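You operate a simulated robot arm through the tools that you are given. There is no shell and no other tool.

You are at the controls of a simulated robot arm. One attempt, no reset.

JOB
Brush the fluff off the type in both open drawers and shut them.
Fine: use the orange brush and stand it back. Set down upright: orange brush. What is to be rubbed or washed off counts as gone when no trace of it is left.

Only the result counts: the job must be done as asked and must still hold three seconds after the hand-in. Knocking over, shifting, dropping, spilling or breaking anything else fails it.

ROBOT AND FRAMES
A 6-joint arm with a two-finger gripper, on a carriage that runs on a rail from [-1684, -13] to [656, 5] (x, y) and turns from -203 to 129 degrees about z. Base frame: it is fixed where the carriage stands at the start and does not move with it; the origin is on the floor, on the carriage's upright axis, x ahead of it, y to its left, z up; the surface under the hand at the start is at about z = 935. Units: mm, degrees, N and s.
Its first joint turns from -166.0 to 166.0 degrees. Places, roughly: bold drawer [400, -900, 1200]; italic drawer [800, -900, 1200]. Payload 5 kg.
The tool frame sits at the grasp point between the pads (the TCP): z along the fingers, y along the line on which they close. The tips reach 30 mm beyond it. Largest opening 176 mm; the body of the gripper starts 153 mm behind the TCP.
Orientation is that of the tool frame in the base frame, as [roll, pitch, yaw] about the fixed x, y, z axes, in that order (R = Rz(yaw) Ry(pitch) Rx(roll)). With the fingers straight down and closing along the base's y, the tool's x points along the base's -x, its y along +y and its z along -z.

CONTROLS
- The arm moves only by the tool step_arm. Its argument "increments" is a list of rows, each a list of 7 numbers: the turn, a rotation vector about the tool's x, y, z in degrees, then the shift along the tool's x, y, z in mm, then the finger opening in mm, from 0 to 176. In form: [[wx, wy, wz, dx, dy, dz, claw], ...]. A call has 1 to 20 rows; each row shifts and turns the commanded pose from where the row before left it, along the tool's axes as they then stand. A row lasts 0.2 s, in which the tool goes at most 50 mm and 8.6 degrees; a call with a longer step from one row to the next is refused whole, and so is a gripper value outside its range. Where a pose cannot be reached the arm comes as near as it can. A force on the tool above 40 N (or 10 N above the force at the start of the call, whichever is more), or a blocked arm, ends the call early, and 0.2 s more pass. Each finger halts on what it meets, pressing with about 39 N; the grip force reading is that of the motor and also rises with nothing between the fingers. The clock runs only during rows and for 0.2 s after the last one: add rows that do not move to give the fingers time. It gives the time, the measured TCP pose, the force on the tool (base axes), the opening and the grip force at its end, in the units of the frame above (readings bear some noise), with the torque about the TCP (base axes, N m) and any sound that the robot's microphone picked up.
- Cameras (640 x 400 px; columns grow to the right, rows downward): "scene" is now at [37.7, 131.3, 1751.2]; the picture's right is [-0.81, -0.59, 0.00], its down [-0.24, 0.33, -0.91] and it looks along [0.54, -0.74, -0.41] (base axes); focal length 250 px, centre (320, 200). "wrist" rides on the gripper at [67, -9, -183] in the tool frame; the picture's right is [0.14, 0.99, 0.00], its down [-0.92, 0.13, -0.36] and it looks along [-0.36, 0.05, 0.93] (tool axes); focal length 251 px, centre (320, 200). There is no depth. A picture from a camera that has moved, and an enlarged one, comes with that camera's place and axes in the base frame and with its lens. The place of the scene camera against the robot may be out by one fixed shift of up to 12 mm in any direction.
- grab_frame(camera): a new picture of that camera. The clock stands still meanwhile.
- raise_lower(by): slides the trunk up (or, below 0, down) by that many mm; the arm and the scene camera ride with it, the base frame stays. It gives what a move gives, with no picture.
- roll_base(legs): drives the robot by 1 to 6 legs, each [ahead, left, turn to the left] in mm, mm and degrees, along the robot's own axes; the way and the turn of a leg run together, so that a leg with both is an arc; at most 1500 mm and 180 degrees a leg. The arm and the cameras ride along, it lands a little off, and it stops where it bumps. It keeps to its track: a leg is cut to what the track allows. It gives what a move gives.
- aim_head(pan, tilt): turns the head with the scene camera to pan (to the left, within 120 degrees either way) and tilt (down, from -29 to 69), counted from straight ahead of the robot. It gives what a move gives.
- enlarge(camera, box): a new picture of the part [left, top, right, bottom] of that camera's present view, enlarged. The clock stands still meanwhile.
- finish_job(): hands the job in; it is judged then, once.

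Places have to be worked out from the pictures, the camera data and where the tool is seen. Open the gripper and draw the arm clear of the work before you hand the job in, unless the task says otherwise.

The tools are called after "Call:" as name(argument=value, ...) on one line, values as JSON. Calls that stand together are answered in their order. step_arm: Moves the arm, as the interface text tells. Its arguments: {"type":"object","properties":{"increments":{"type":"array","items":{"type":"array","items":{"type":"number"}}}},"required":["increments"]} The other tools are called the same way: raise_lower (by) slides the trunk up or down; roll_base (legs) drives the base; aim_head (pan, tilt) turns the head that bears the scene camera; grab_frame (camera) takes a picture; enlarge (camera, box) takes an enlarged picture of a part of a camera's view; finish_job () hands the job in.

At the start:

```text
clock: 0.0
tool_pos: [456.5, -563.0, 1546.7]
tcp_rot: [179.9, 0.1, -180.0]
ft_force: [-0.1, -0.9, -0.6]
ft_torque: [0.0, -0.03, 0.02]
finger_gap: 175.9
finger_force: 0.1
trunk travel left (down, up): [-275.0, 75.0]
robot x, y, heading: [-1.2, -0.0, 0.0]
head pan, tilt: [-54.0, 24.2]
```

scene: 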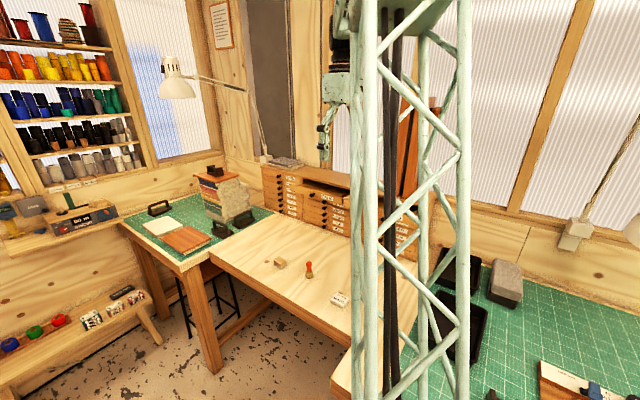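
wrist: 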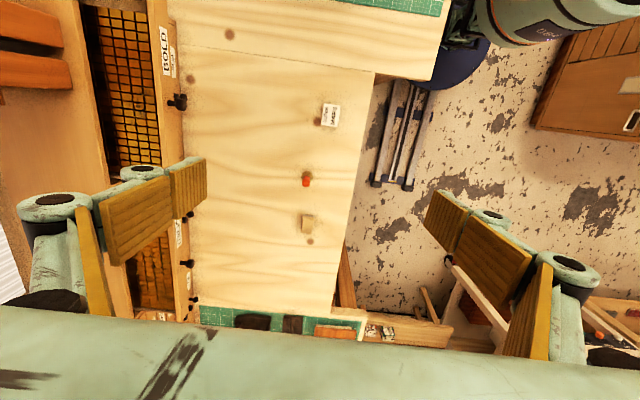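

The wrist view shows the two open drawers (left) and an orange item on the desk. I take enlarged looks to identify the brush and the drawers.

Call:
enlarge(camera="scene", box=[220, 150, 440, 320])

Call:
enlarge(camera="wrist", box=[60, 0, 380, 200])

Call:
enlarge(camera="wrist", box=[60, 150, 380, 350])

```text
2.35 times, centred on (330, 235) of scene
camera zoom: at [37.7, 131.3, 1751.2], right [-0.81, -0.59, 0.0], down [-0.24, 0.33, -0.91], along [0.54, -0.74, -0.41], focal length 588 px, centre (296, 118)
```

zoom: 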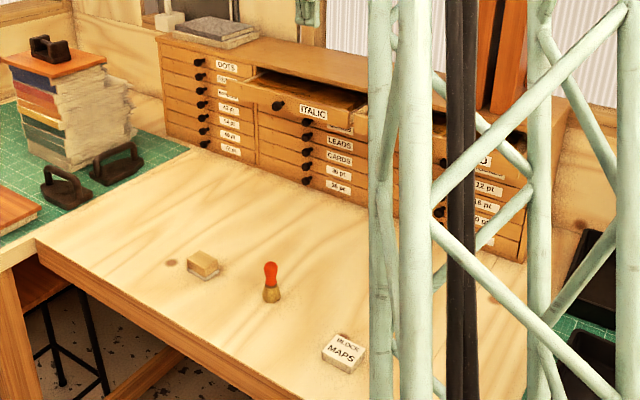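

```text
2.00 times, centred on (220, 100) of wrist
camera zoom: at [388.6, -573.7, 1729.6], right [-0.14, 0.99, 0.0], down [0.92, 0.13, 0.36], along [0.36, 0.05, -0.93], focal length 503 px, centre (520, 400)
```

zoom: 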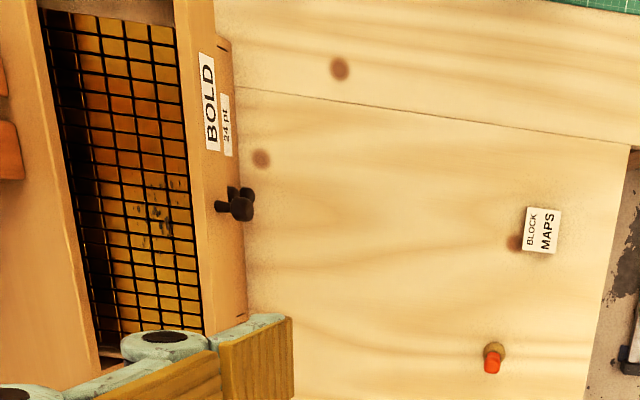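

```text
2.00 times, centred on (220, 250) of wrist
camera zoom: at [388.6, -573.7, 1729.6], right [-0.14, 0.99, 0.0], down [0.92, 0.13, 0.36], along [0.36, 0.05, -0.93], focal length 503 px, centre (520, 100)
```

zoom: 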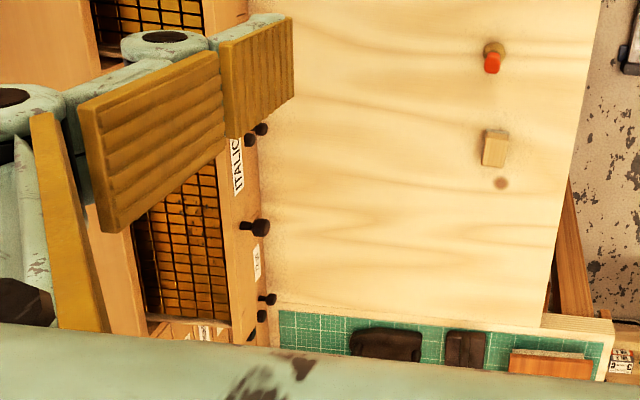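

The brush (orange handle, standing on its bristles) is at roughly (620, -590) on the table (z 935). The drawers at (400, -900) and (800, -900) should both be reachable with the base at x≈600, so I first swing the arm back in x so that driving keeps it clear of the lamp.

Call:
step_arm(increments=[[0, 0, 0, 40, 0, 0, 176], [0, 0, 0, 40, 0, 0, 176], [0, 0, 0, 40, 0, 0, 176], [0, 0, 0, 40, 0, 0, 176], [0, 0, 0, 40, 0, 0, 176], [0, 0, 0, 40, 0, 0, 176], [0, 0, 0, 40, 0, 0, 176], [0, 0, 0, 40, 0, 0, 176], [0, 0, 0, 40, 0, 0, 176], [0, 0, 0, 40, 0, 0, 176]])

```text
clock: 2.2
tool_pos: [55.9, -560.8, 1546.0]
tcp_rot: [179.9, 0.0, 179.9]
ft_force: [-0.3, -0.7, 0.4]
ft_torque: [0.0, -0.03, -0.01]
finger_gap: 175.8
finger_force: 0.0
trunk travel left (down, up): [-275.0, 75.0]
robot x, y, heading: [-0.2, -3.3, -0.0]
head pan, tilt: [-54.0, 24.2]
```

The arm is now at x≈56. I take new pictures from here before driving.

Call:
grab_frame(camera="scene")

Call:
grab_frame(camera="wrist")

```text
taken
camera scene: at [37.4, 131.2, 1751.3], right [-0.81, -0.59, 0.0], down [-0.24, 0.33, -0.91], along [0.54, -0.74, -0.41], focal length 250 px, centre (320, 200)
```

scene: 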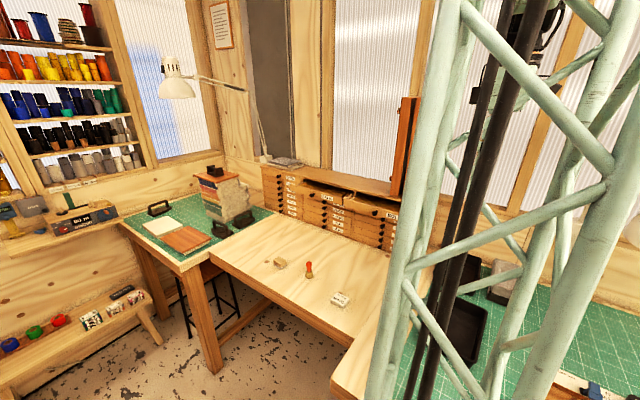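

```text
taken
camera wrist: at [-11.4, -571.4, 1729.0], right [-0.14, 0.99, 0.0], down [0.92, 0.13, 0.36], along [0.36, 0.05, -0.93], focal length 251 px, centre (320, 200)
```

wrist: 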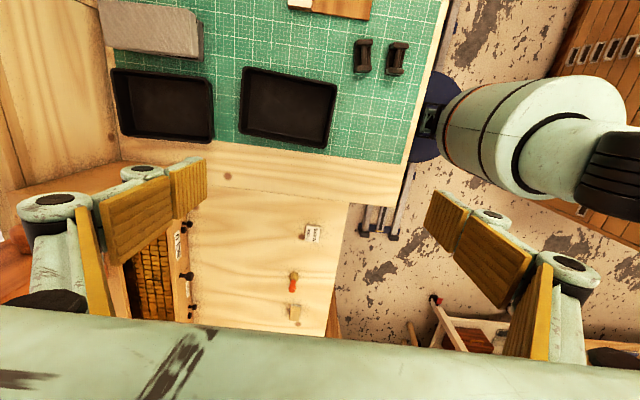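

Both drawers are visible now from the scene camera; I enlarge it.

Call:
enlarge(camera="scene", box=[250, 150, 410, 270])

Call:
enlarge(camera="wrist", box=[60, 130, 380, 330])

```text
3.33 times, centred on (330, 210) of scene
camera zoom: at [37.4, 131.2, 1751.3], right [-0.81, -0.59, 0.0], down [-0.24, 0.33, -0.91], along [0.54, -0.74, -0.41], focal length 834 px, centre (287, 167)
```

zoom: 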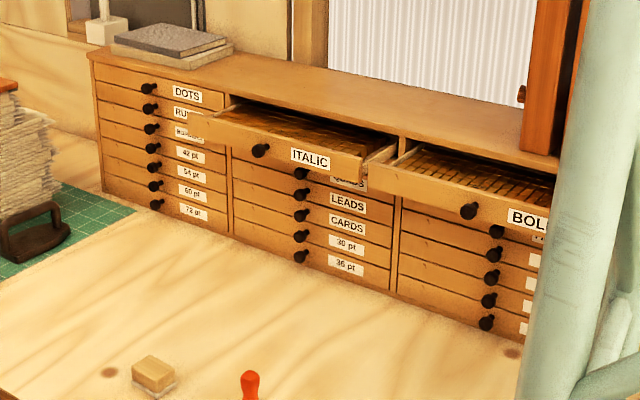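

```text
2.00 times, centred on (220, 230) of wrist
camera zoom: at [-11.4, -571.4, 1729.0], right [-0.14, 0.99, 0.0], down [0.92, 0.13, 0.36], along [0.36, 0.05, -0.93], focal length 503 px, centre (520, 140)
```

zoom: 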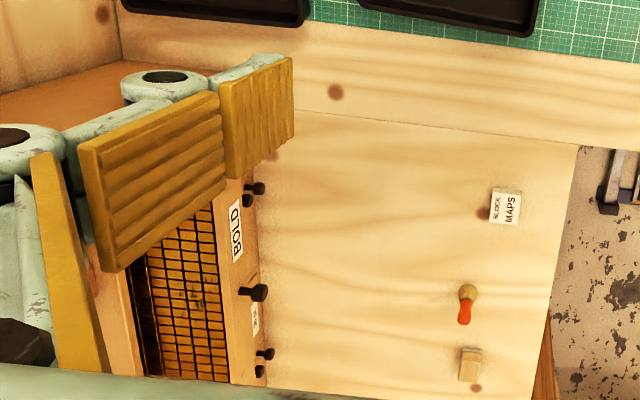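

The cabinet has the ITALIC drawer in the middle column and the BOLD drawer in the right-hand column, both top row. I drive the base 600 mm ahead along the rail.

Call:
roll_base(legs=[[600, 0, 0]])

Call:
aim_head(pan=-90, tilt=35)

Call:
grab_frame(camera="scene")

Call:
grab_frame(camera="wrist")

```text
clock: 5.9
tool_pos: [683.6, -556.4, 1545.5]
tcp_rot: [-180.0, 0.1, 179.7]
ft_force: [0.1, 0.4, -0.3]
ft_torque: [0.03, 0.05, -0.04]
finger_gap: 176.0
finger_force: 0.1
trunk travel left (down, up): [-275.0, 75.0]
robot x, y, heading: [631.1, 4.7, -0.3]
head pan, tilt: [-54.0, 24.2]
```

```text
clock: 6.9
tool_pos: [684.6, -556.7, 1545.6]
tcp_rot: [180.0, 0.0, 179.6]
ft_force: [0.3, 0.8, 0.3]
ft_torque: [-0.02, 0.01, -0.02]
finger_gap: 176.0
finger_force: 0.1
trunk travel left (down, up): [-275.0, 75.0]
robot x, y, heading: [632.8, 5.5, -0.4]
head pan, tilt: [-90.0, 35.0]
```

```text
taken
camera scene: at [613.8, 122.8, 1734.2], right [-1.0, 0.0, 0.0], down [0.0, 0.57, -0.82], along [0.0, -0.82, -0.57], focal length 250 px, centre (320, 200)
```

scene: 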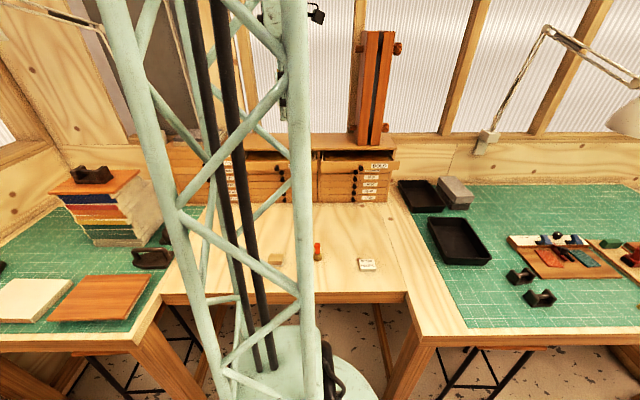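

```text
taken
camera wrist: at [616.2, -566.6, 1729.0], right [-0.13, 0.99, 0.0], down [0.92, 0.12, 0.36], along [0.36, 0.05, -0.93], focal length 251 px, centre (320, 200)
```

wrist: 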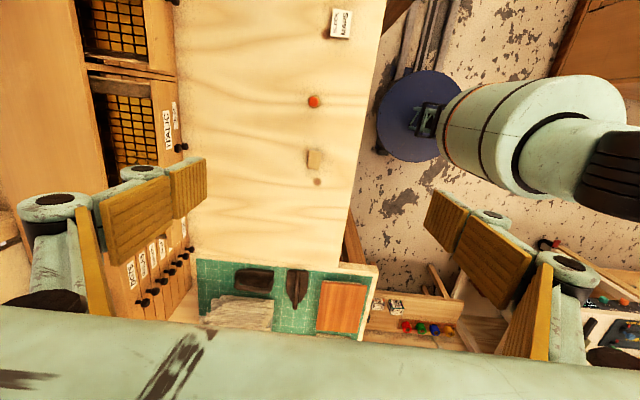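

Base is at x≈632. I enlarge the wrist view on the drawers and brush.

Call:
enlarge(camera="wrist", box=[60, 0, 220, 180])

Call:
enlarge(camera="wrist", box=[270, 0, 390, 200])

Call:
enlarge(camera="scene", box=[220, 120, 420, 290])

```text
2.22 times, centred on (140, 90) of wrist
camera zoom: at [616.2, -566.6, 1729.0], right [-0.13, 0.99, 0.0], down [0.92, 0.12, 0.36], along [0.36, 0.05, -0.93], focal length 559 px, centre (720, 444)
```

zoom: 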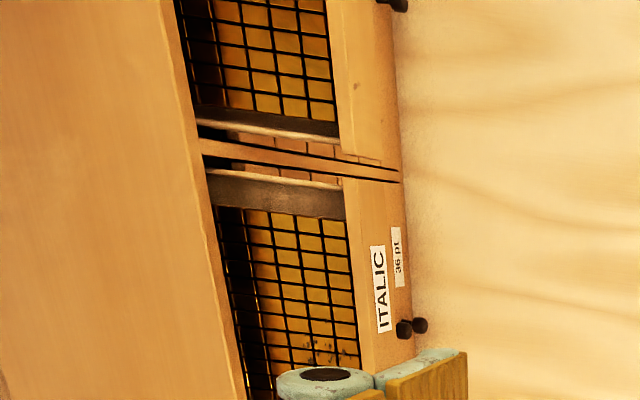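

```text
2.00 times, centred on (330, 100) of wrist
camera zoom: at [616.2, -566.6, 1729.0], right [-0.13, 0.99, 0.0], down [0.92, 0.12, 0.36], along [0.36, 0.05, -0.93], focal length 503 px, centre (300, 400)
```

zoom: 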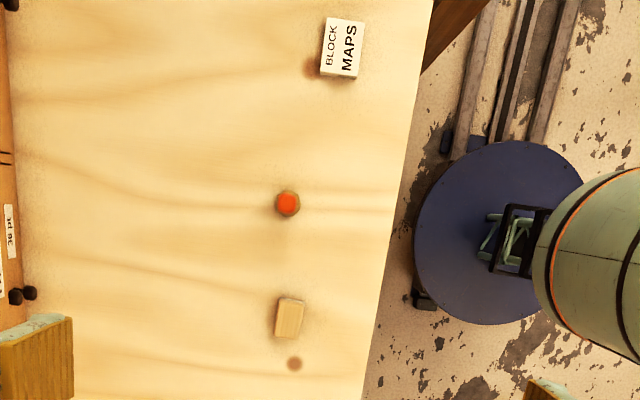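

```text
2.35 times, centred on (320, 205) of scene
camera zoom: at [613.8, 122.8, 1734.2], right [-1.0, 0.0, 0.0], down [0.0, 0.57, -0.82], along [0.0, -0.82, -0.57], focal length 588 px, centre (320, 188)
```

zoom: 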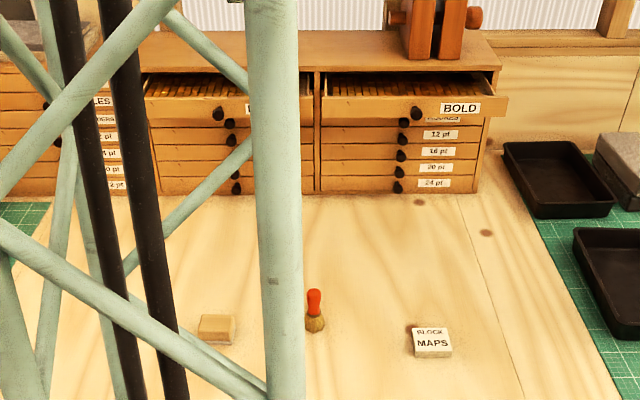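

Let me get a tighter look at the brush for its shape and height.

Call:
enlarge(camera="scene", box=[300, 230, 340, 270])

Call:
enlarge(camera="scene", box=[310, 140, 410, 210])

Call:
enlarge(camera="wrist", box=[90, 80, 180, 180])

```text
10.00 times, centred on (320, 250) of scene
camera zoom: at [613.8, 122.8, 1734.2], right [-1.0, 0.0, 0.0], down [0.0, 0.57, -0.82], along [0.0, -0.82, -0.57], focal length 2501 px, centre (320, -300)
```

zoom: 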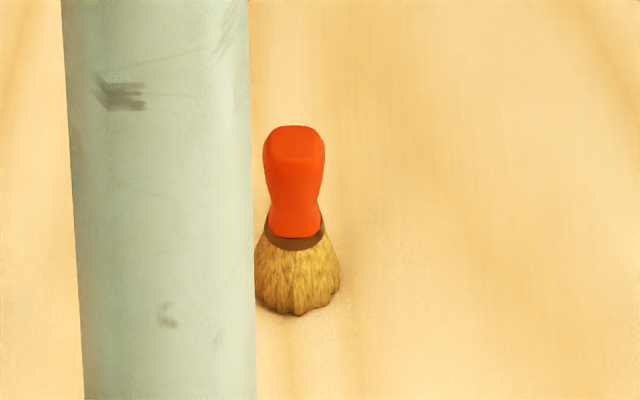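

```text
5.71 times, centred on (360, 175) of scene
camera zoom: at [613.8, 122.8, 1734.2], right [-1.0, 0.0, 0.0], down [0.0, 0.57, -0.82], along [0.0, -0.82, -0.57], focal length 1429 px, centre (91, 343)
```

zoom: 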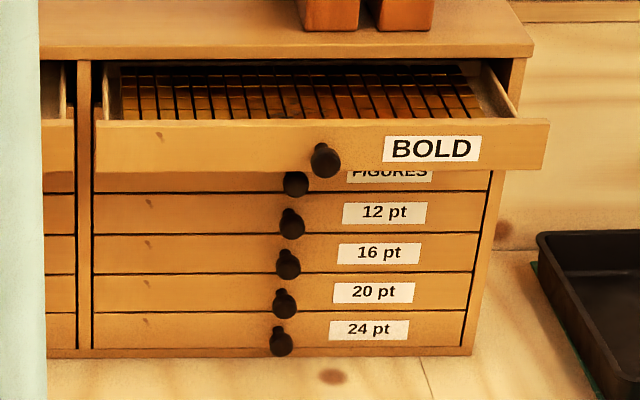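

```text
4.00 times, centred on (135, 130) of wrist
camera zoom: at [616.2, -566.6, 1729.0], right [-0.13, 0.99, 0.0], down [0.92, 0.12, 0.36], along [0.36, 0.05, -0.93], focal length 1006 px, centre (1060, 480)
```

zoom: 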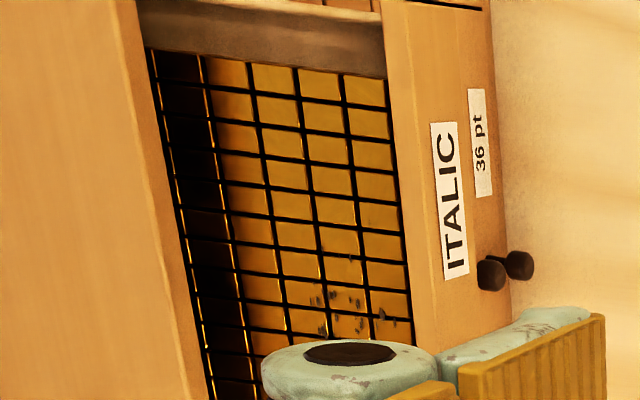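

Brush: about 95–100 mm tall, handle ~24 mm thick, at ≈(620, -586). I'll turn the gripper 90° so it closes along base x with the wrist camera on the robot's side, looking toward the drawers.

Call:
step_arm(increments=[[0, 0, 8.15, 0, 0, 0, 176], [0, 0, 8.15, 0, 0, 0, 176], [0, 0, 8.15, 0, 0, 0, 176], [0, 0, 8.15, 0, 0, 0, 176], [0, 0, 8.15, 0, 0, 0, 176], [0, 0, 8.15, 0, 0, 0, 176], [0, 0, 8.15, 0, 0, 0, 176], [0, 0, 8.15, 0, 0, 0, 176], [0, 0, 8.15, 0, 0, 0, 176], [0, 0, 8.15, 0, 0, 0, 176], [0, 0, 8.15, 0, 0, 0, 176]])

Call:
grab_frame(camera="wrist")

```text
clock: 9.3
tool_pos: [683.7, -555.0, 1546.7]
tcp_rot: [-179.9, 0.0, 90.0]
ft_force: [-0.3, -0.3, 0.9]
ft_torque: [0.01, 0.0, 0.0]
finger_gap: 176.1
finger_force: 0.0
trunk travel left (down, up): [-275.0, 75.0]
robot x, y, heading: [631.1, 4.1, -0.4]
head pan, tilt: [-90.0, 35.0]
```

```text
taken
camera wrist: at [673.7, -490.5, 1728.9], right [0.99, 0.14, 0.0], down [0.13, -0.92, 0.36], along [0.05, -0.36, -0.93], focal length 251 px, centre (320, 200)
```

wrist: 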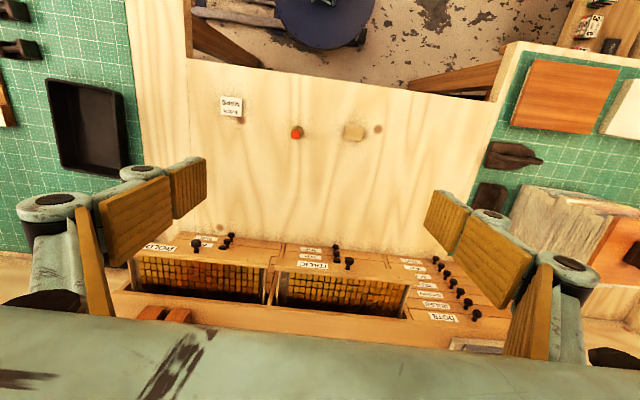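

The wrist view now shows both drawers below. I enlarge both for fluff positions.

Call:
enlarge(camera="wrist", box=[120, 225, 280, 325])

Call:
enlarge(camera="wrist", box=[265, 225, 425, 325])

Call:
enlarge(camera="wrist", box=[240, 90, 400, 190])

```text
4.00 times, centred on (200, 275) of wrist
camera zoom: at [673.7, -490.5, 1728.9], right [0.99, 0.14, 0.0], down [0.13, -0.92, 0.36], along [0.05, -0.36, -0.93], focal length 1006 px, centre (800, -100)
```

zoom: 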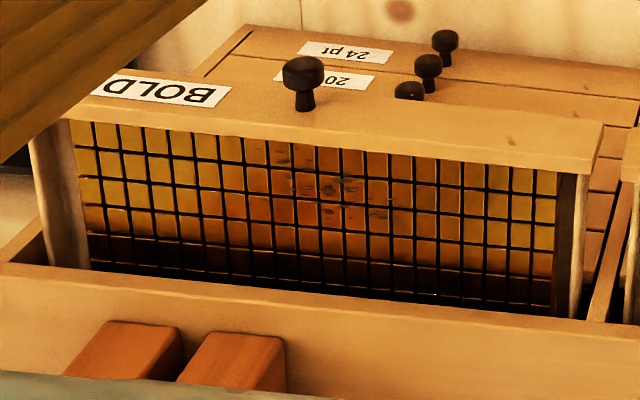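

```text
4.00 times, centred on (345, 275) of wrist
camera zoom: at [673.7, -490.5, 1728.9], right [0.99, 0.14, 0.0], down [0.13, -0.92, 0.36], along [0.05, -0.36, -0.93], focal length 1006 px, centre (220, -100)
```

zoom: 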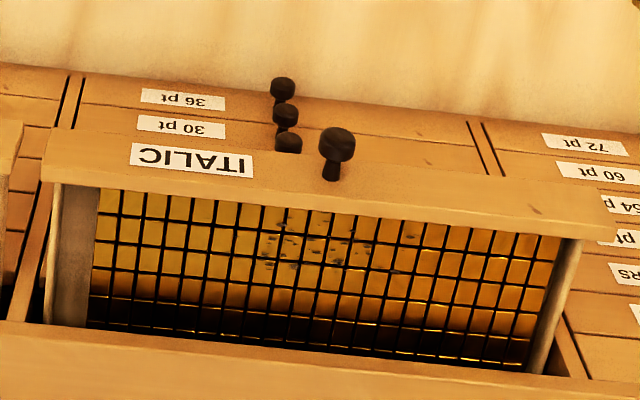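

```text
4.00 times, centred on (320, 140) of wrist
camera zoom: at [673.7, -490.5, 1728.9], right [0.99, 0.14, 0.0], down [0.13, -0.92, 0.36], along [0.05, -0.36, -0.93], focal length 1006 px, centre (320, 440)
```

zoom: 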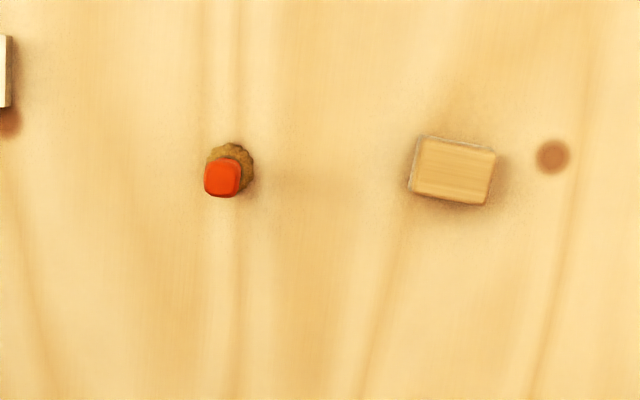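

Brush position refined to ≈(620, -583.5). I lower the open gripper to z≈1200 above it and look again.

Call:
step_arm(increments=[[0, 0, 0, -2.85, -6.37, 34.7, 120], [0, 0, 0, -2.85, -6.37, 34.7, 120], [0, 0, 0, -2.85, -6.37, 34.7, 120], [0, 0, 0, -2.85, -6.37, 34.7, 120], [0, 0, 0, -2.85, -6.37, 34.7, 120], [0, 0, 0, -2.85, -6.37, 34.7, 120], [0, 0, 0, -2.85, -6.37, 34.7, 120], [0, 0, 0, -2.85, -6.37, 34.7, 120], [0, 0, 0, -2.85, -6.37, 34.7, 120], [0, 0, 0, -2.85, -6.37, 34.7, 120]])

Call:
grab_frame(camera="wrist")

Call:
grab_frame(camera="scene")

```text
clock: 11.5
tool_pos: [622.3, -587.8, 1200.4]
tcp_rot: [180.0, -0.1, 90.2]
ft_force: [-0.5, 0.1, -0.8]
ft_torque: [-0.05, 0.03, 0.02]
finger_gap: 120.0
finger_force: 0.1
trunk travel left (down, up): [-275.0, 75.0]
robot x, y, heading: [631.8, 6.9, -0.2]
head pan, tilt: [-90.0, 35.0]
```

```text
taken
camera wrist: at [611.7, -522.7, 1383.7], right [0.99, 0.14, 0.0], down [0.13, -0.92, 0.36], along [0.05, -0.36, -0.93], focal length 251 px, centre (320, 200)
```

wrist: 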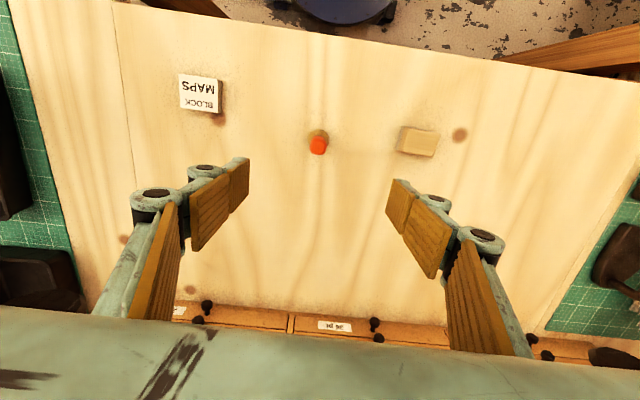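

```text
taken
camera scene: at [613.7, 123.1, 1734.1], right [-1.0, 0.0, 0.0], down [0.0, 0.57, -0.82], along [0.0, -0.82, -0.57], focal length 250 px, centre (320, 200)
```

scene: 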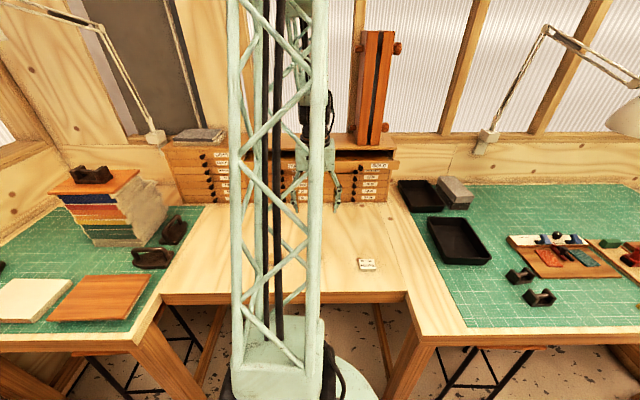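

I enlarge on the brush to refine its position before descending.

Call:
enlarge(camera="wrist", box=[280, 105, 360, 175])

```text
5.71 times, centred on (320, 140) of wrist
camera zoom: at [611.7, -522.7, 1383.7], right [0.99, 0.14, 0.0], down [0.13, -0.92, 0.36], along [0.05, -0.36, -0.93], focal length 1437 px, centre (320, 543)
```

zoom: 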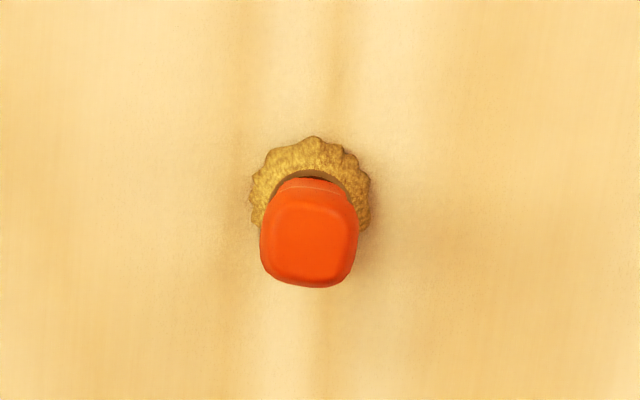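

The brush top is ≈6–8 mm toward +y and ~3–4 mm toward -x of the tool axis. I correct this and descend to z≈1085 (tips above the handle), then check.

Call:
step_arm(increments=[[0, 0, 0, 3, -2, 25, 90], [0, 0, 0, 2, -1, 30, 80], [0, 0, 0, 2, -1, 30, 80], [0, 0, 0, 0, 0, 30, 80]])

Call:
grab_frame(camera="wrist")

```text
clock: 12.5
tool_pos: [614.6, -578.9, 1086.0]
tcp_rot: [180.0, 0.3, 90.1]
ft_force: [-0.2, 0.8, 0.5]
ft_torque: [-0.11, -0.05, 0.0]
finger_gap: 79.9
finger_force: 0.1
trunk travel left (down, up): [-275.0, 75.0]
robot x, y, heading: [624.6, 5.1, -0.4]
head pan, tilt: [-90.0, 35.0]
```

```text
taken
camera wrist: at [604.6, -512.0, 1268.9], right [0.99, 0.14, 0.0], down [0.13, -0.92, 0.36], along [0.05, -0.36, -0.93], focal length 251 px, centre (320, 200)
```

wrist: 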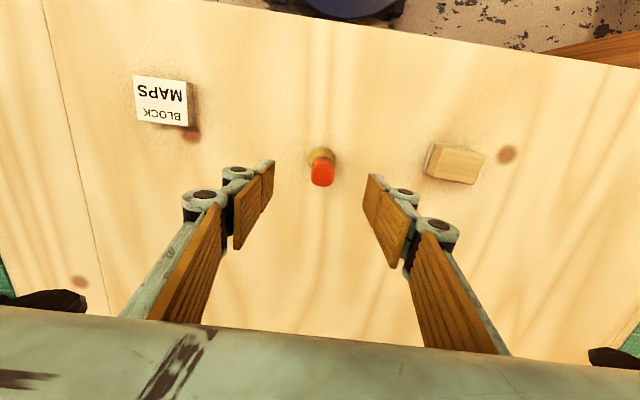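

Call:
enlarge(camera="wrist", box=[270, 135, 370, 205])

```text
5.71 times, centred on (320, 170) of wrist
camera zoom: at [604.6, -512.0, 1268.9], right [0.99, 0.14, 0.0], down [0.13, -0.92, 0.36], along [0.05, -0.36, -0.93], focal length 1437 px, centre (320, 371)
```

zoom: 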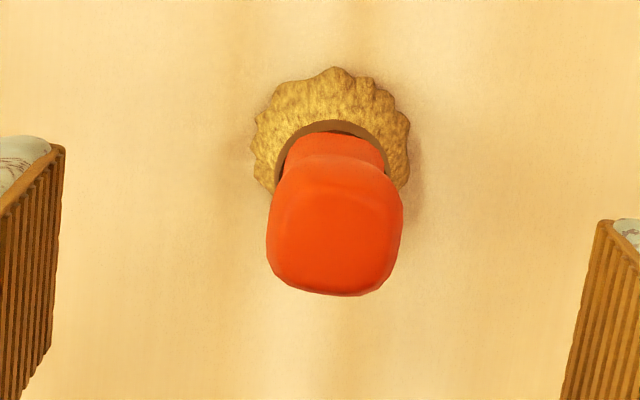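

The axis is within ~3 mm. I descend to z≈1005 with that fix, then close on the handle.

Call:
step_arm(increments=[[0, 0, 0, 0, 1.5, 27, 80], [0, 0, 0, 0, 1.5, 27, 80], [0, 0, 0, 0, 0, 26, 80], [0, 0, 0, 0, 0, 0, 80]])

Call:
grab_frame(camera="wrist")

```text
clock: 13.5
tool_pos: [615.8, -580.4, 1002.9]
tcp_rot: [-180.0, -0.1, 90.2]
ft_force: [-0.8, -0.8, -0.4]
ft_torque: [0.07, -0.01, -0.02]
finger_gap: 79.9
finger_force: 0.0
trunk travel left (down, up): [-275.0, 75.0]
robot x, y, heading: [632.3, 4.7, -0.5]
head pan, tilt: [-90.0, 35.0]
```

```text
taken
camera wrist: at [606.7, -514.6, 1186.5], right [0.99, 0.14, 0.0], down [0.13, -0.92, 0.36], along [0.05, -0.36, -0.93], focal length 251 px, centre (320, 200)
```

wrist: 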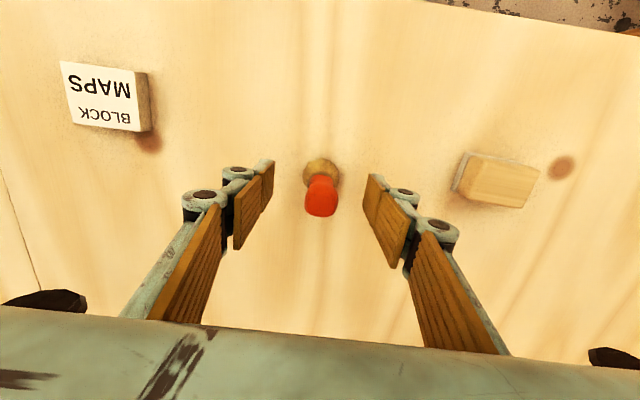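

The handle is centred between the pads. I close the gripper.

Call:
step_arm(increments=[[0, 0, 0, 0, 0, 0, 50], [0, 0, 0, 0, 0, 0, 20], [0, 0, 0, 0, 0, 0, 10], [0, 0, 0, 0, 0, 0, 10], [0, 0, 0, 0, 0, 0, 10]])

Call:
grab_frame(camera="wrist")

```text
clock: 14.7
tool_pos: [616.5, -580.5, 1004.8]
tcp_rot: [180.0, 0.0, 90.1]
ft_force: [0.1, 0.3, -0.2]
ft_torque: [0.02, 0.01, 0.01]
finger_gap: 24.0
finger_force: 38.9
trunk travel left (down, up): [-275.0, 75.0]
robot x, y, heading: [629.4, 2.3, -0.4]
head pan, tilt: [-90.0, 35.0]
```

```text
taken
camera wrist: at [606.6, -514.3, 1186.7], right [0.99, 0.14, 0.0], down [0.13, -0.92, 0.36], along [0.05, -0.36, -0.93], focal length 251 px, centre (320, 200)
```

wrist: 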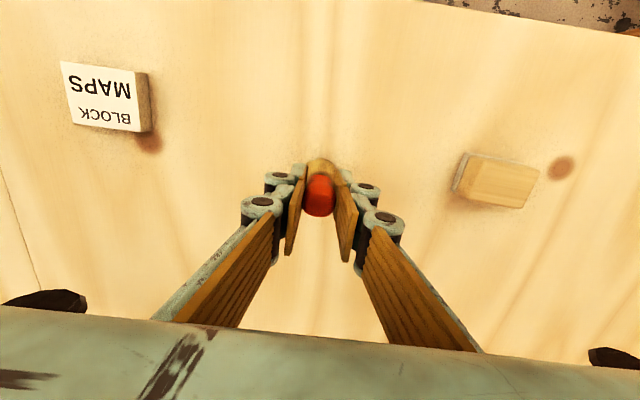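

Gripped at 24 mm with ~39 N. The bristle tips sit about 69 mm below the TCP. I lift straight up to z≈1355.

Call:
step_arm(increments=[[0, 0, 0, 0, 0, -15, 10], [0, 0, 0, 0, 0, -30, 10], [0, 0, 0, 0, 0, -38, 10], [0, 0, 0, 0, 0, -38, 10], [0, 0, 0, 0, 0, -38, 10], [0, 0, 0, 0, 0, -38, 10], [0, 0, 0, 0, 0, -38, 10], [0, 0, 0, 0, 0, -38, 10], [0, 0, 0, 0, 0, -38, 10], [0, 0, 0, 0, 0, -40, 10]])

Call:
grab_frame(camera="wrist")

Call:
grab_frame(camera="scene")

```text
clock: 16.9
tool_pos: [615.4, -574.9, 1357.7]
tcp_rot: [180.0, -0.1, 90.1]
ft_force: [-0.3, -0.6, -1.0]
ft_torque: [0.01, 0.0, 0.01]
finger_gap: 24.1
finger_force: 39.0
trunk travel left (down, up): [-275.0, 75.0]
robot x, y, heading: [627.8, 2.6, -0.1]
head pan, tilt: [-90.0, 35.0]
```

```text
taken
camera wrist: at [605.3, -509.0, 1540.9], right [0.99, 0.14, 0.0], down [0.13, -0.92, 0.36], along [0.05, -0.36, -0.93], focal length 251 px, centre (320, 200)
```

wrist: 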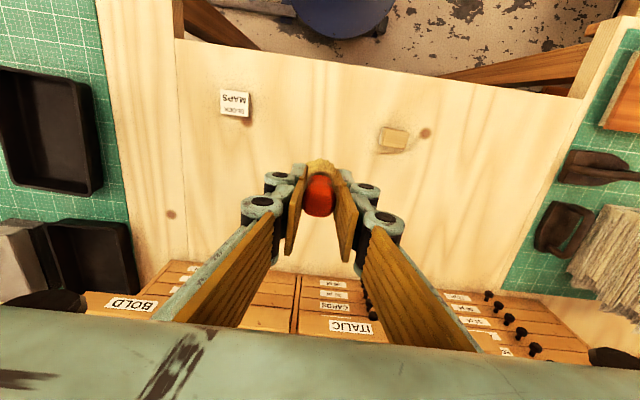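

```text
taken
camera scene: at [613.8, 122.8, 1734.2], right [-1.0, 0.0, 0.0], down [0.0, 0.57, -0.82], along [0.0, -0.82, -0.57], focal length 250 px, centre (320, 200)
```

scene: 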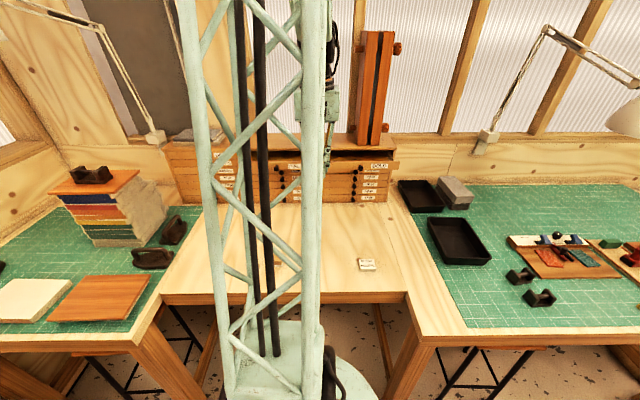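

Brush is held. I move toward the cabinet between the drawers at (≈620, -830, 1390) for a closer look.

Call:
step_arm(increments=[[0, 0, 0, -36.4, 0, -5, 10], [0, 0, 0, -36.4, 0, -5, 10], [0, 0, 0, -36.4, 0, -5, 10], [0, 0, 0, -36.4, 0, -5, 10], [0, 0, 0, -36.4, 0, -5, 10], [0, 0, 0, -36.4, 0, -5, 10], [0, 0, 0, -36.4, 0, -5, 10]])

Call:
grab_frame(camera="wrist")

Call:
enlarge(camera="wrist", box=[0, 150, 320, 320])

Call:
enlarge(camera="wrist", box=[320, 150, 640, 320])

```text
clock: 18.5
tool_pos: [619.9, -833.7, 1389.2]
tcp_rot: [-180.0, 0.0, 90.1]
ft_force: [0.3, 1.3, -0.7]
ft_torque: [-0.04, -0.04, 0.0]
finger_gap: 24.0
finger_force: 39.4
trunk travel left (down, up): [-275.0, 75.0]
robot x, y, heading: [630.5, 4.7, -0.4]
head pan, tilt: [-90.0, 35.0]
```

```text
taken
camera wrist: at [610.6, -767.5, 1572.7], right [0.99, 0.14, 0.0], down [0.13, -0.92, 0.36], along [0.05, -0.36, -0.93], focal length 251 px, centre (320, 200)
```

wrist: 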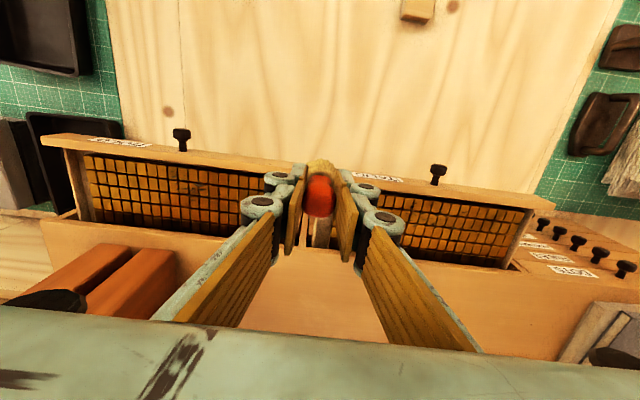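

```text
2.00 times, centred on (160, 235) of wrist
camera zoom: at [610.6, -767.5, 1572.7], right [0.99, 0.14, 0.0], down [0.13, -0.92, 0.36], along [0.05, -0.36, -0.93], focal length 503 px, centre (640, 130)
```

zoom: 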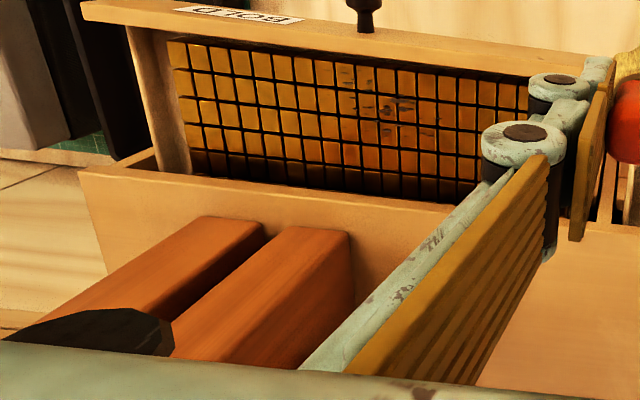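

```text
2.00 times, centred on (480, 235) of wrist
camera zoom: at [610.6, -767.5, 1572.7], right [0.99, 0.14, 0.0], down [0.13, -0.92, 0.36], along [0.05, -0.36, -0.93], focal length 503 px, centre (0, 130)
```

zoom: 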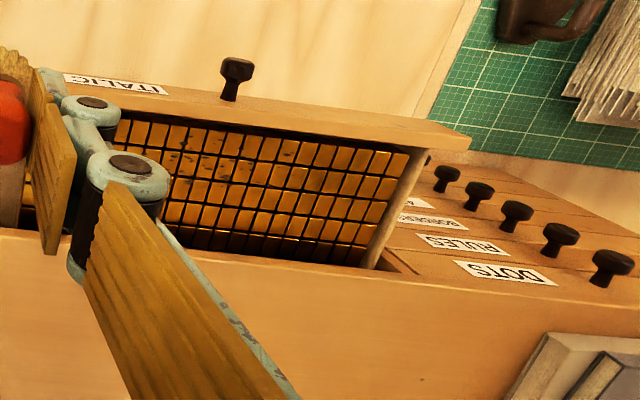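

Triangulating between two wrist views: type surface z≈1225, drawer rim ≈1237, bold fluff ≈ x 410–480, y -885…-930. I move above the bold fluff at the same safe height and look.

Call:
step_arm(increments=[[0, 0, 0, -12, -34, 0, 10], [0, 0, 0, -12, -34, 0, 10], [0, 0, 0, -12, -34, 0, 10], [0, 0, 0, -12, -34, 0, 10], [0, 0, 0, -12, -36, 0, 10], [0, 0, 0, 0, 0, 0, 10]])

Call:
grab_frame(camera="wrist")

Call:
grab_frame(camera="scene")

```text
clock: 19.9
tool_pos: [449.5, -895.8, 1388.3]
tcp_rot: [180.0, 0.0, 90.1]
ft_force: [-0.2, 0.1, -0.3]
ft_torque: [0.01, -0.06, 0.0]
finger_gap: 23.8
finger_force: 39.0
trunk travel left (down, up): [-275.0, 75.0]
robot x, y, heading: [633.5, 6.7, -0.4]
head pan, tilt: [-90.0, 35.0]
```

```text
taken
camera wrist: at [438.6, -829.7, 1571.1], right [0.99, 0.14, 0.0], down [0.13, -0.92, 0.36], along [0.05, -0.36, -0.93], focal length 251 px, centre (320, 200)
```

wrist: 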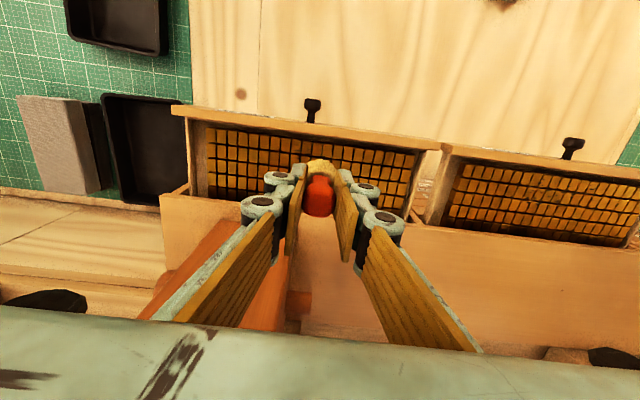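

```text
taken
camera scene: at [613.5, 122.6, 1734.2], right [-1.0, 0.0, 0.0], down [0.0, 0.57, -0.82], along [0.0, -0.82, -0.57], focal length 250 px, centre (320, 200)
```

scene: 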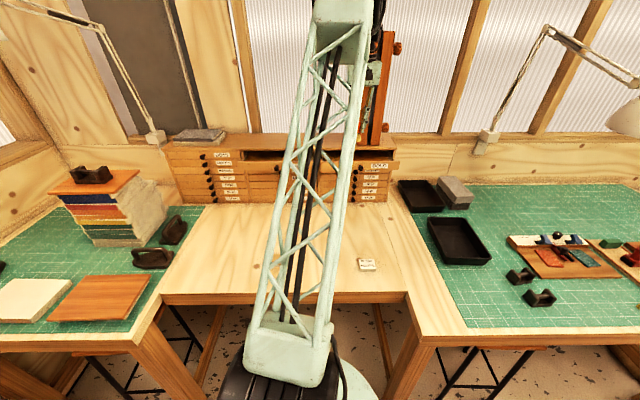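

Call:
enlarge(camera="wrist", box=[200, 100, 440, 230])

Call:
enlarge(camera="scene", box=[310, 80, 410, 200])

```text
2.67 times, centred on (320, 165) of wrist
camera zoom: at [438.6, -829.7, 1571.1], right [0.99, 0.14, 0.0], down [0.13, -0.92, 0.36], along [0.05, -0.36, -0.93], focal length 670 px, centre (320, 293)
```

zoom: 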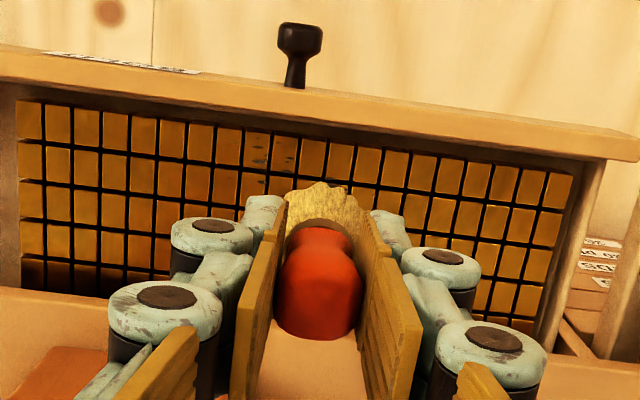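

```text
3.33 times, centred on (360, 140) of scene
camera zoom: at [613.5, 122.6, 1734.2], right [-1.0, 0.0, 0.0], down [0.0, 0.57, -0.82], along [0.0, -0.82, -0.57], focal length 834 px, centre (187, 400)
```

zoom: 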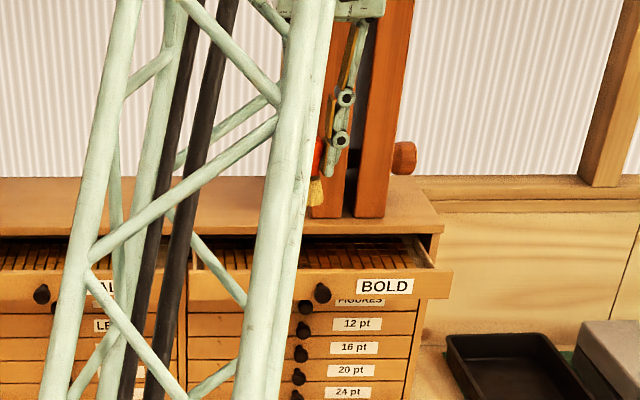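

The type bed spans x≈293–578, front edge y≈-882; fluff ≈ x 410–485, y -885…-932. I descend to z≈1312 with the brush centred at y≈-906, then check.

Call:
step_arm(increments=[[0, 0, 0, -5, 0, 25, 10], [0, 0, 0, -5, 0, 25, 10], [0, 0, 0, 0, 0, 20, 10], [0, 0, 0, 0, 0, 6, 10], [0, 0, 0, 0, 0, 0, 10]])

Call:
grab_frame(camera="wrist")

Call:
enlarge(camera="wrist", box=[200, 100, 440, 230])

Call:
enlarge(camera="scene", box=[310, 80, 410, 200])

```text
clock: 21.1
tool_pos: [446.0, -904.0, 1312.7]
tcp_rot: [-180.0, 0.1, 90.1]
ft_force: [0.0, 0.6, -0.4]
ft_torque: [0.01, 0.02, -0.01]
finger_gap: 24.0
finger_force: 39.1
trunk travel left (down, up): [-275.0, 75.0]
robot x, y, heading: [633.0, 3.4, -0.0]
head pan, tilt: [-90.0, 35.0]
```

```text
taken
camera wrist: at [435.9, -838.0, 1495.4], right [0.99, 0.14, 0.0], down [0.13, -0.92, 0.36], along [0.05, -0.36, -0.93], focal length 251 px, centre (320, 200)
```

wrist: 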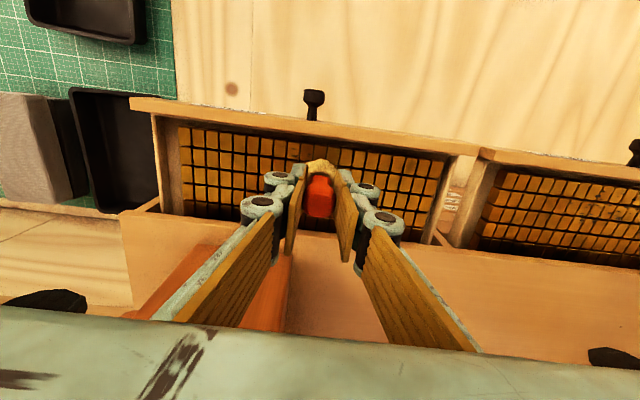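

```text
2.67 times, centred on (320, 165) of wrist
camera zoom: at [435.9, -838.0, 1495.4], right [0.99, 0.14, 0.0], down [0.13, -0.92, 0.36], along [0.05, -0.36, -0.93], focal length 670 px, centre (320, 293)
```

zoom: 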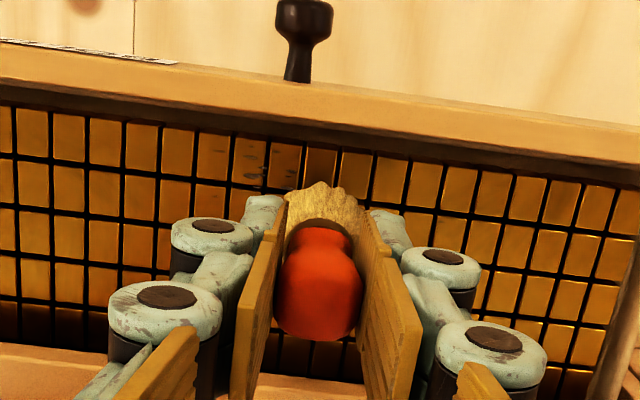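

```text
3.33 times, centred on (360, 140) of scene
camera zoom: at [613.8, 122.8, 1734.2], right [-1.0, 0.0, 0.0], down [0.0, 0.57, -0.82], along [0.0, -0.82, -0.57], focal length 834 px, centre (187, 400)
```

zoom: 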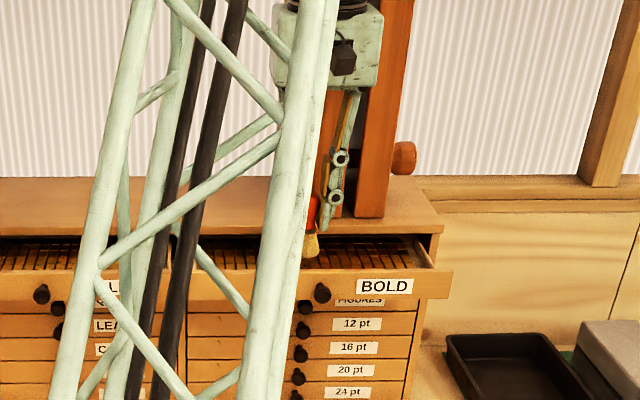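

The brush hangs just above the type. I lower in small steps watching the force.

Call:
step_arm(increments=[[0, 0, 0, 0, 0, 4, 10], [0, 0, 0, 0, 0, 4, 10], [0, 0, 0, 0, 0, 0, 10]])

```text
clock: 21.9
tool_pos: [444.8, -903.6, 1304.8]
tcp_rot: [-180.0, 0.1, 90.1]
ft_force: [0.0, -0.4, 0.0]
ft_torque: [-0.04, 0.0, -0.01]
finger_gap: 24.0
finger_force: 39.1
trunk travel left (down, up): [-275.0, 75.0]
robot x, y, heading: [630.9, 2.7, 0.1]
head pan, tilt: [-90.0, 35.0]
```

No contact yet at 1305. I continue down in small steps.

Call:
step_arm(increments=[[0, 0, 0, 0, 0, 3, 10], [0, 0, 0, 0, 0, 3, 10], [0, 0, 0, 0, 0, 0, 10]])

```text
clock: 22.7
tool_pos: [445.9, -903.8, 1299.4]
tcp_rot: [180.0, 0.1, 90.1]
ft_force: [-0.2, -1.2, -1.1]
ft_torque: [-0.02, -0.03, -0.01]
finger_gap: 23.7
finger_force: 39.2
trunk travel left (down, up): [-275.0, 75.0]
robot x, y, heading: [629.3, 8.4, -0.0]
head pan, tilt: [-90.0, 35.0]
```

Call:
step_arm(increments=[[0, 0, 0, 0, 0, 2, 10], [0, 0, 0, 0, 0, 2, 10], [0, 0, 0, 0, 0, 0, 10]])

Call:
enlarge(camera="wrist", box=[200, 100, 440, 230])

Call:
enlarge(camera="scene", box=[310, 130, 390, 190])

```text
clock: 23.5
tool_pos: [446.4, -904.6, 1296.2]
tcp_rot: [180.0, -0.1, 90.1]
ft_force: [0.1, -0.7, -0.5]
ft_torque: [-0.02, 0.02, -0.04]
finger_gap: 24.0
finger_force: 39.3
trunk travel left (down, up): [-275.0, 75.0]
robot x, y, heading: [625.3, 2.3, -0.1]
head pan, tilt: [-90.0, 35.0]
```

```text
2.67 times, centred on (320, 165) of wrist
camera zoom: at [436.7, -838.6, 1479.3], right [0.99, 0.14, 0.0], down [0.13, -0.92, 0.36], along [0.05, -0.36, -0.93], focal length 670 px, centre (320, 293)
```

zoom: 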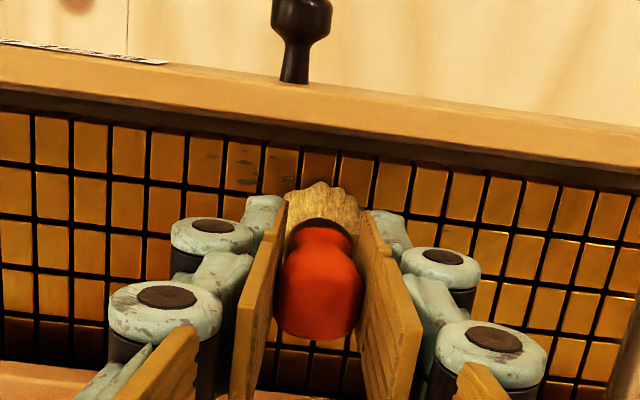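

```text
6.67 times, centred on (350, 160) of scene
camera zoom: at [613.7, 122.7, 1734.2], right [-1.0, 0.0, 0.0], down [0.0, 0.57, -0.82], along [0.0, -0.82, -0.57], focal length 1667 px, centre (120, 467)
```

zoom: 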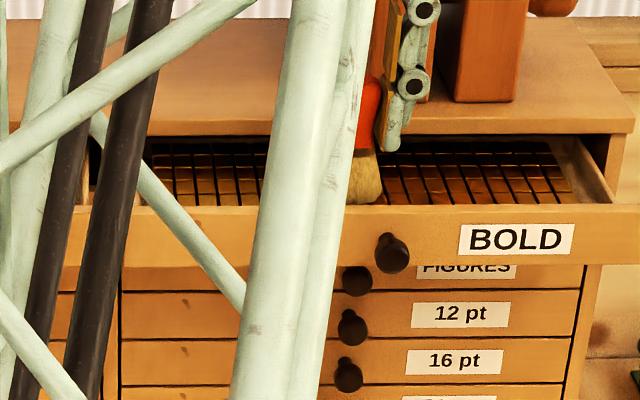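

Still no contact. I lower further, 2 mm at a time.

Call:
step_arm(increments=[[0, 0, 0, 0, 0, 2, 10], [0, 0, 0, 0, 0, 2, 10], [0, 0, 0, 0, 0, 0, 10]])

```text
clock: 24.3
tool_pos: [445.8, -903.8, 1292.6]
tcp_rot: [180.0, 0.1, 90.1]
ft_force: [-0.1, -0.2, -1.4]
ft_torque: [0.01, 0.0, 0.01]
finger_gap: 24.1
finger_force: 39.3
trunk travel left (down, up): [-275.0, 75.0]
robot x, y, heading: [631.5, 6.9, -0.5]
head pan, tilt: [-90.0, 35.0]
```

Call:
step_arm(increments=[[0, 0, 0, 0, 0, 2, 10], [0, 0, 0, 0, 0, 2, 10], [0, 0, 0, 0, 0, 0, 10]])

Call:
enlarge(camera="scene", box=[340, 140, 380, 170])

```text
clock: 25.1
tool_pos: [446.7, -903.7, 1290.0]
tcp_rot: [179.9, 0.2, 90.1]
ft_force: [0.7, -1.5, 21.5]
ft_torque: [-0.01, 0.08, 0.01]
finger_gap: 24.0
finger_force: 39.0
trunk travel left (down, up): [-275.0, 75.0]
robot x, y, heading: [630.3, 4.9, -0.1]
head pan, tilt: [-90.0, 35.0]
```

```text
13.33 times, centred on (360, 155) of scene
camera zoom: at [614.1, 124.0, 1734.3], right [-1.0, 0.0, 0.0], down [0.0, 0.57, -0.82], along [0.0, -0.82, -0.57], focal length 3335 px, centre (-213, 800)
```

zoom: 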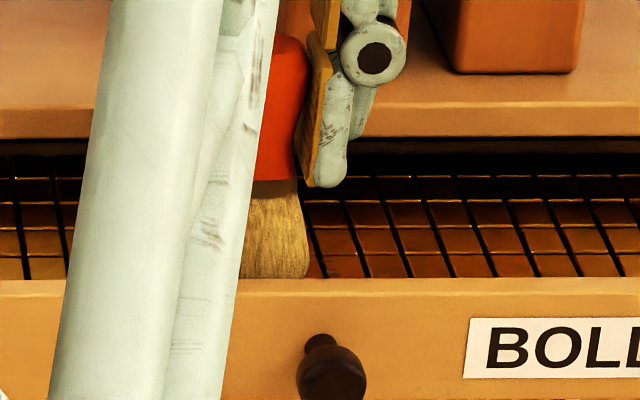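

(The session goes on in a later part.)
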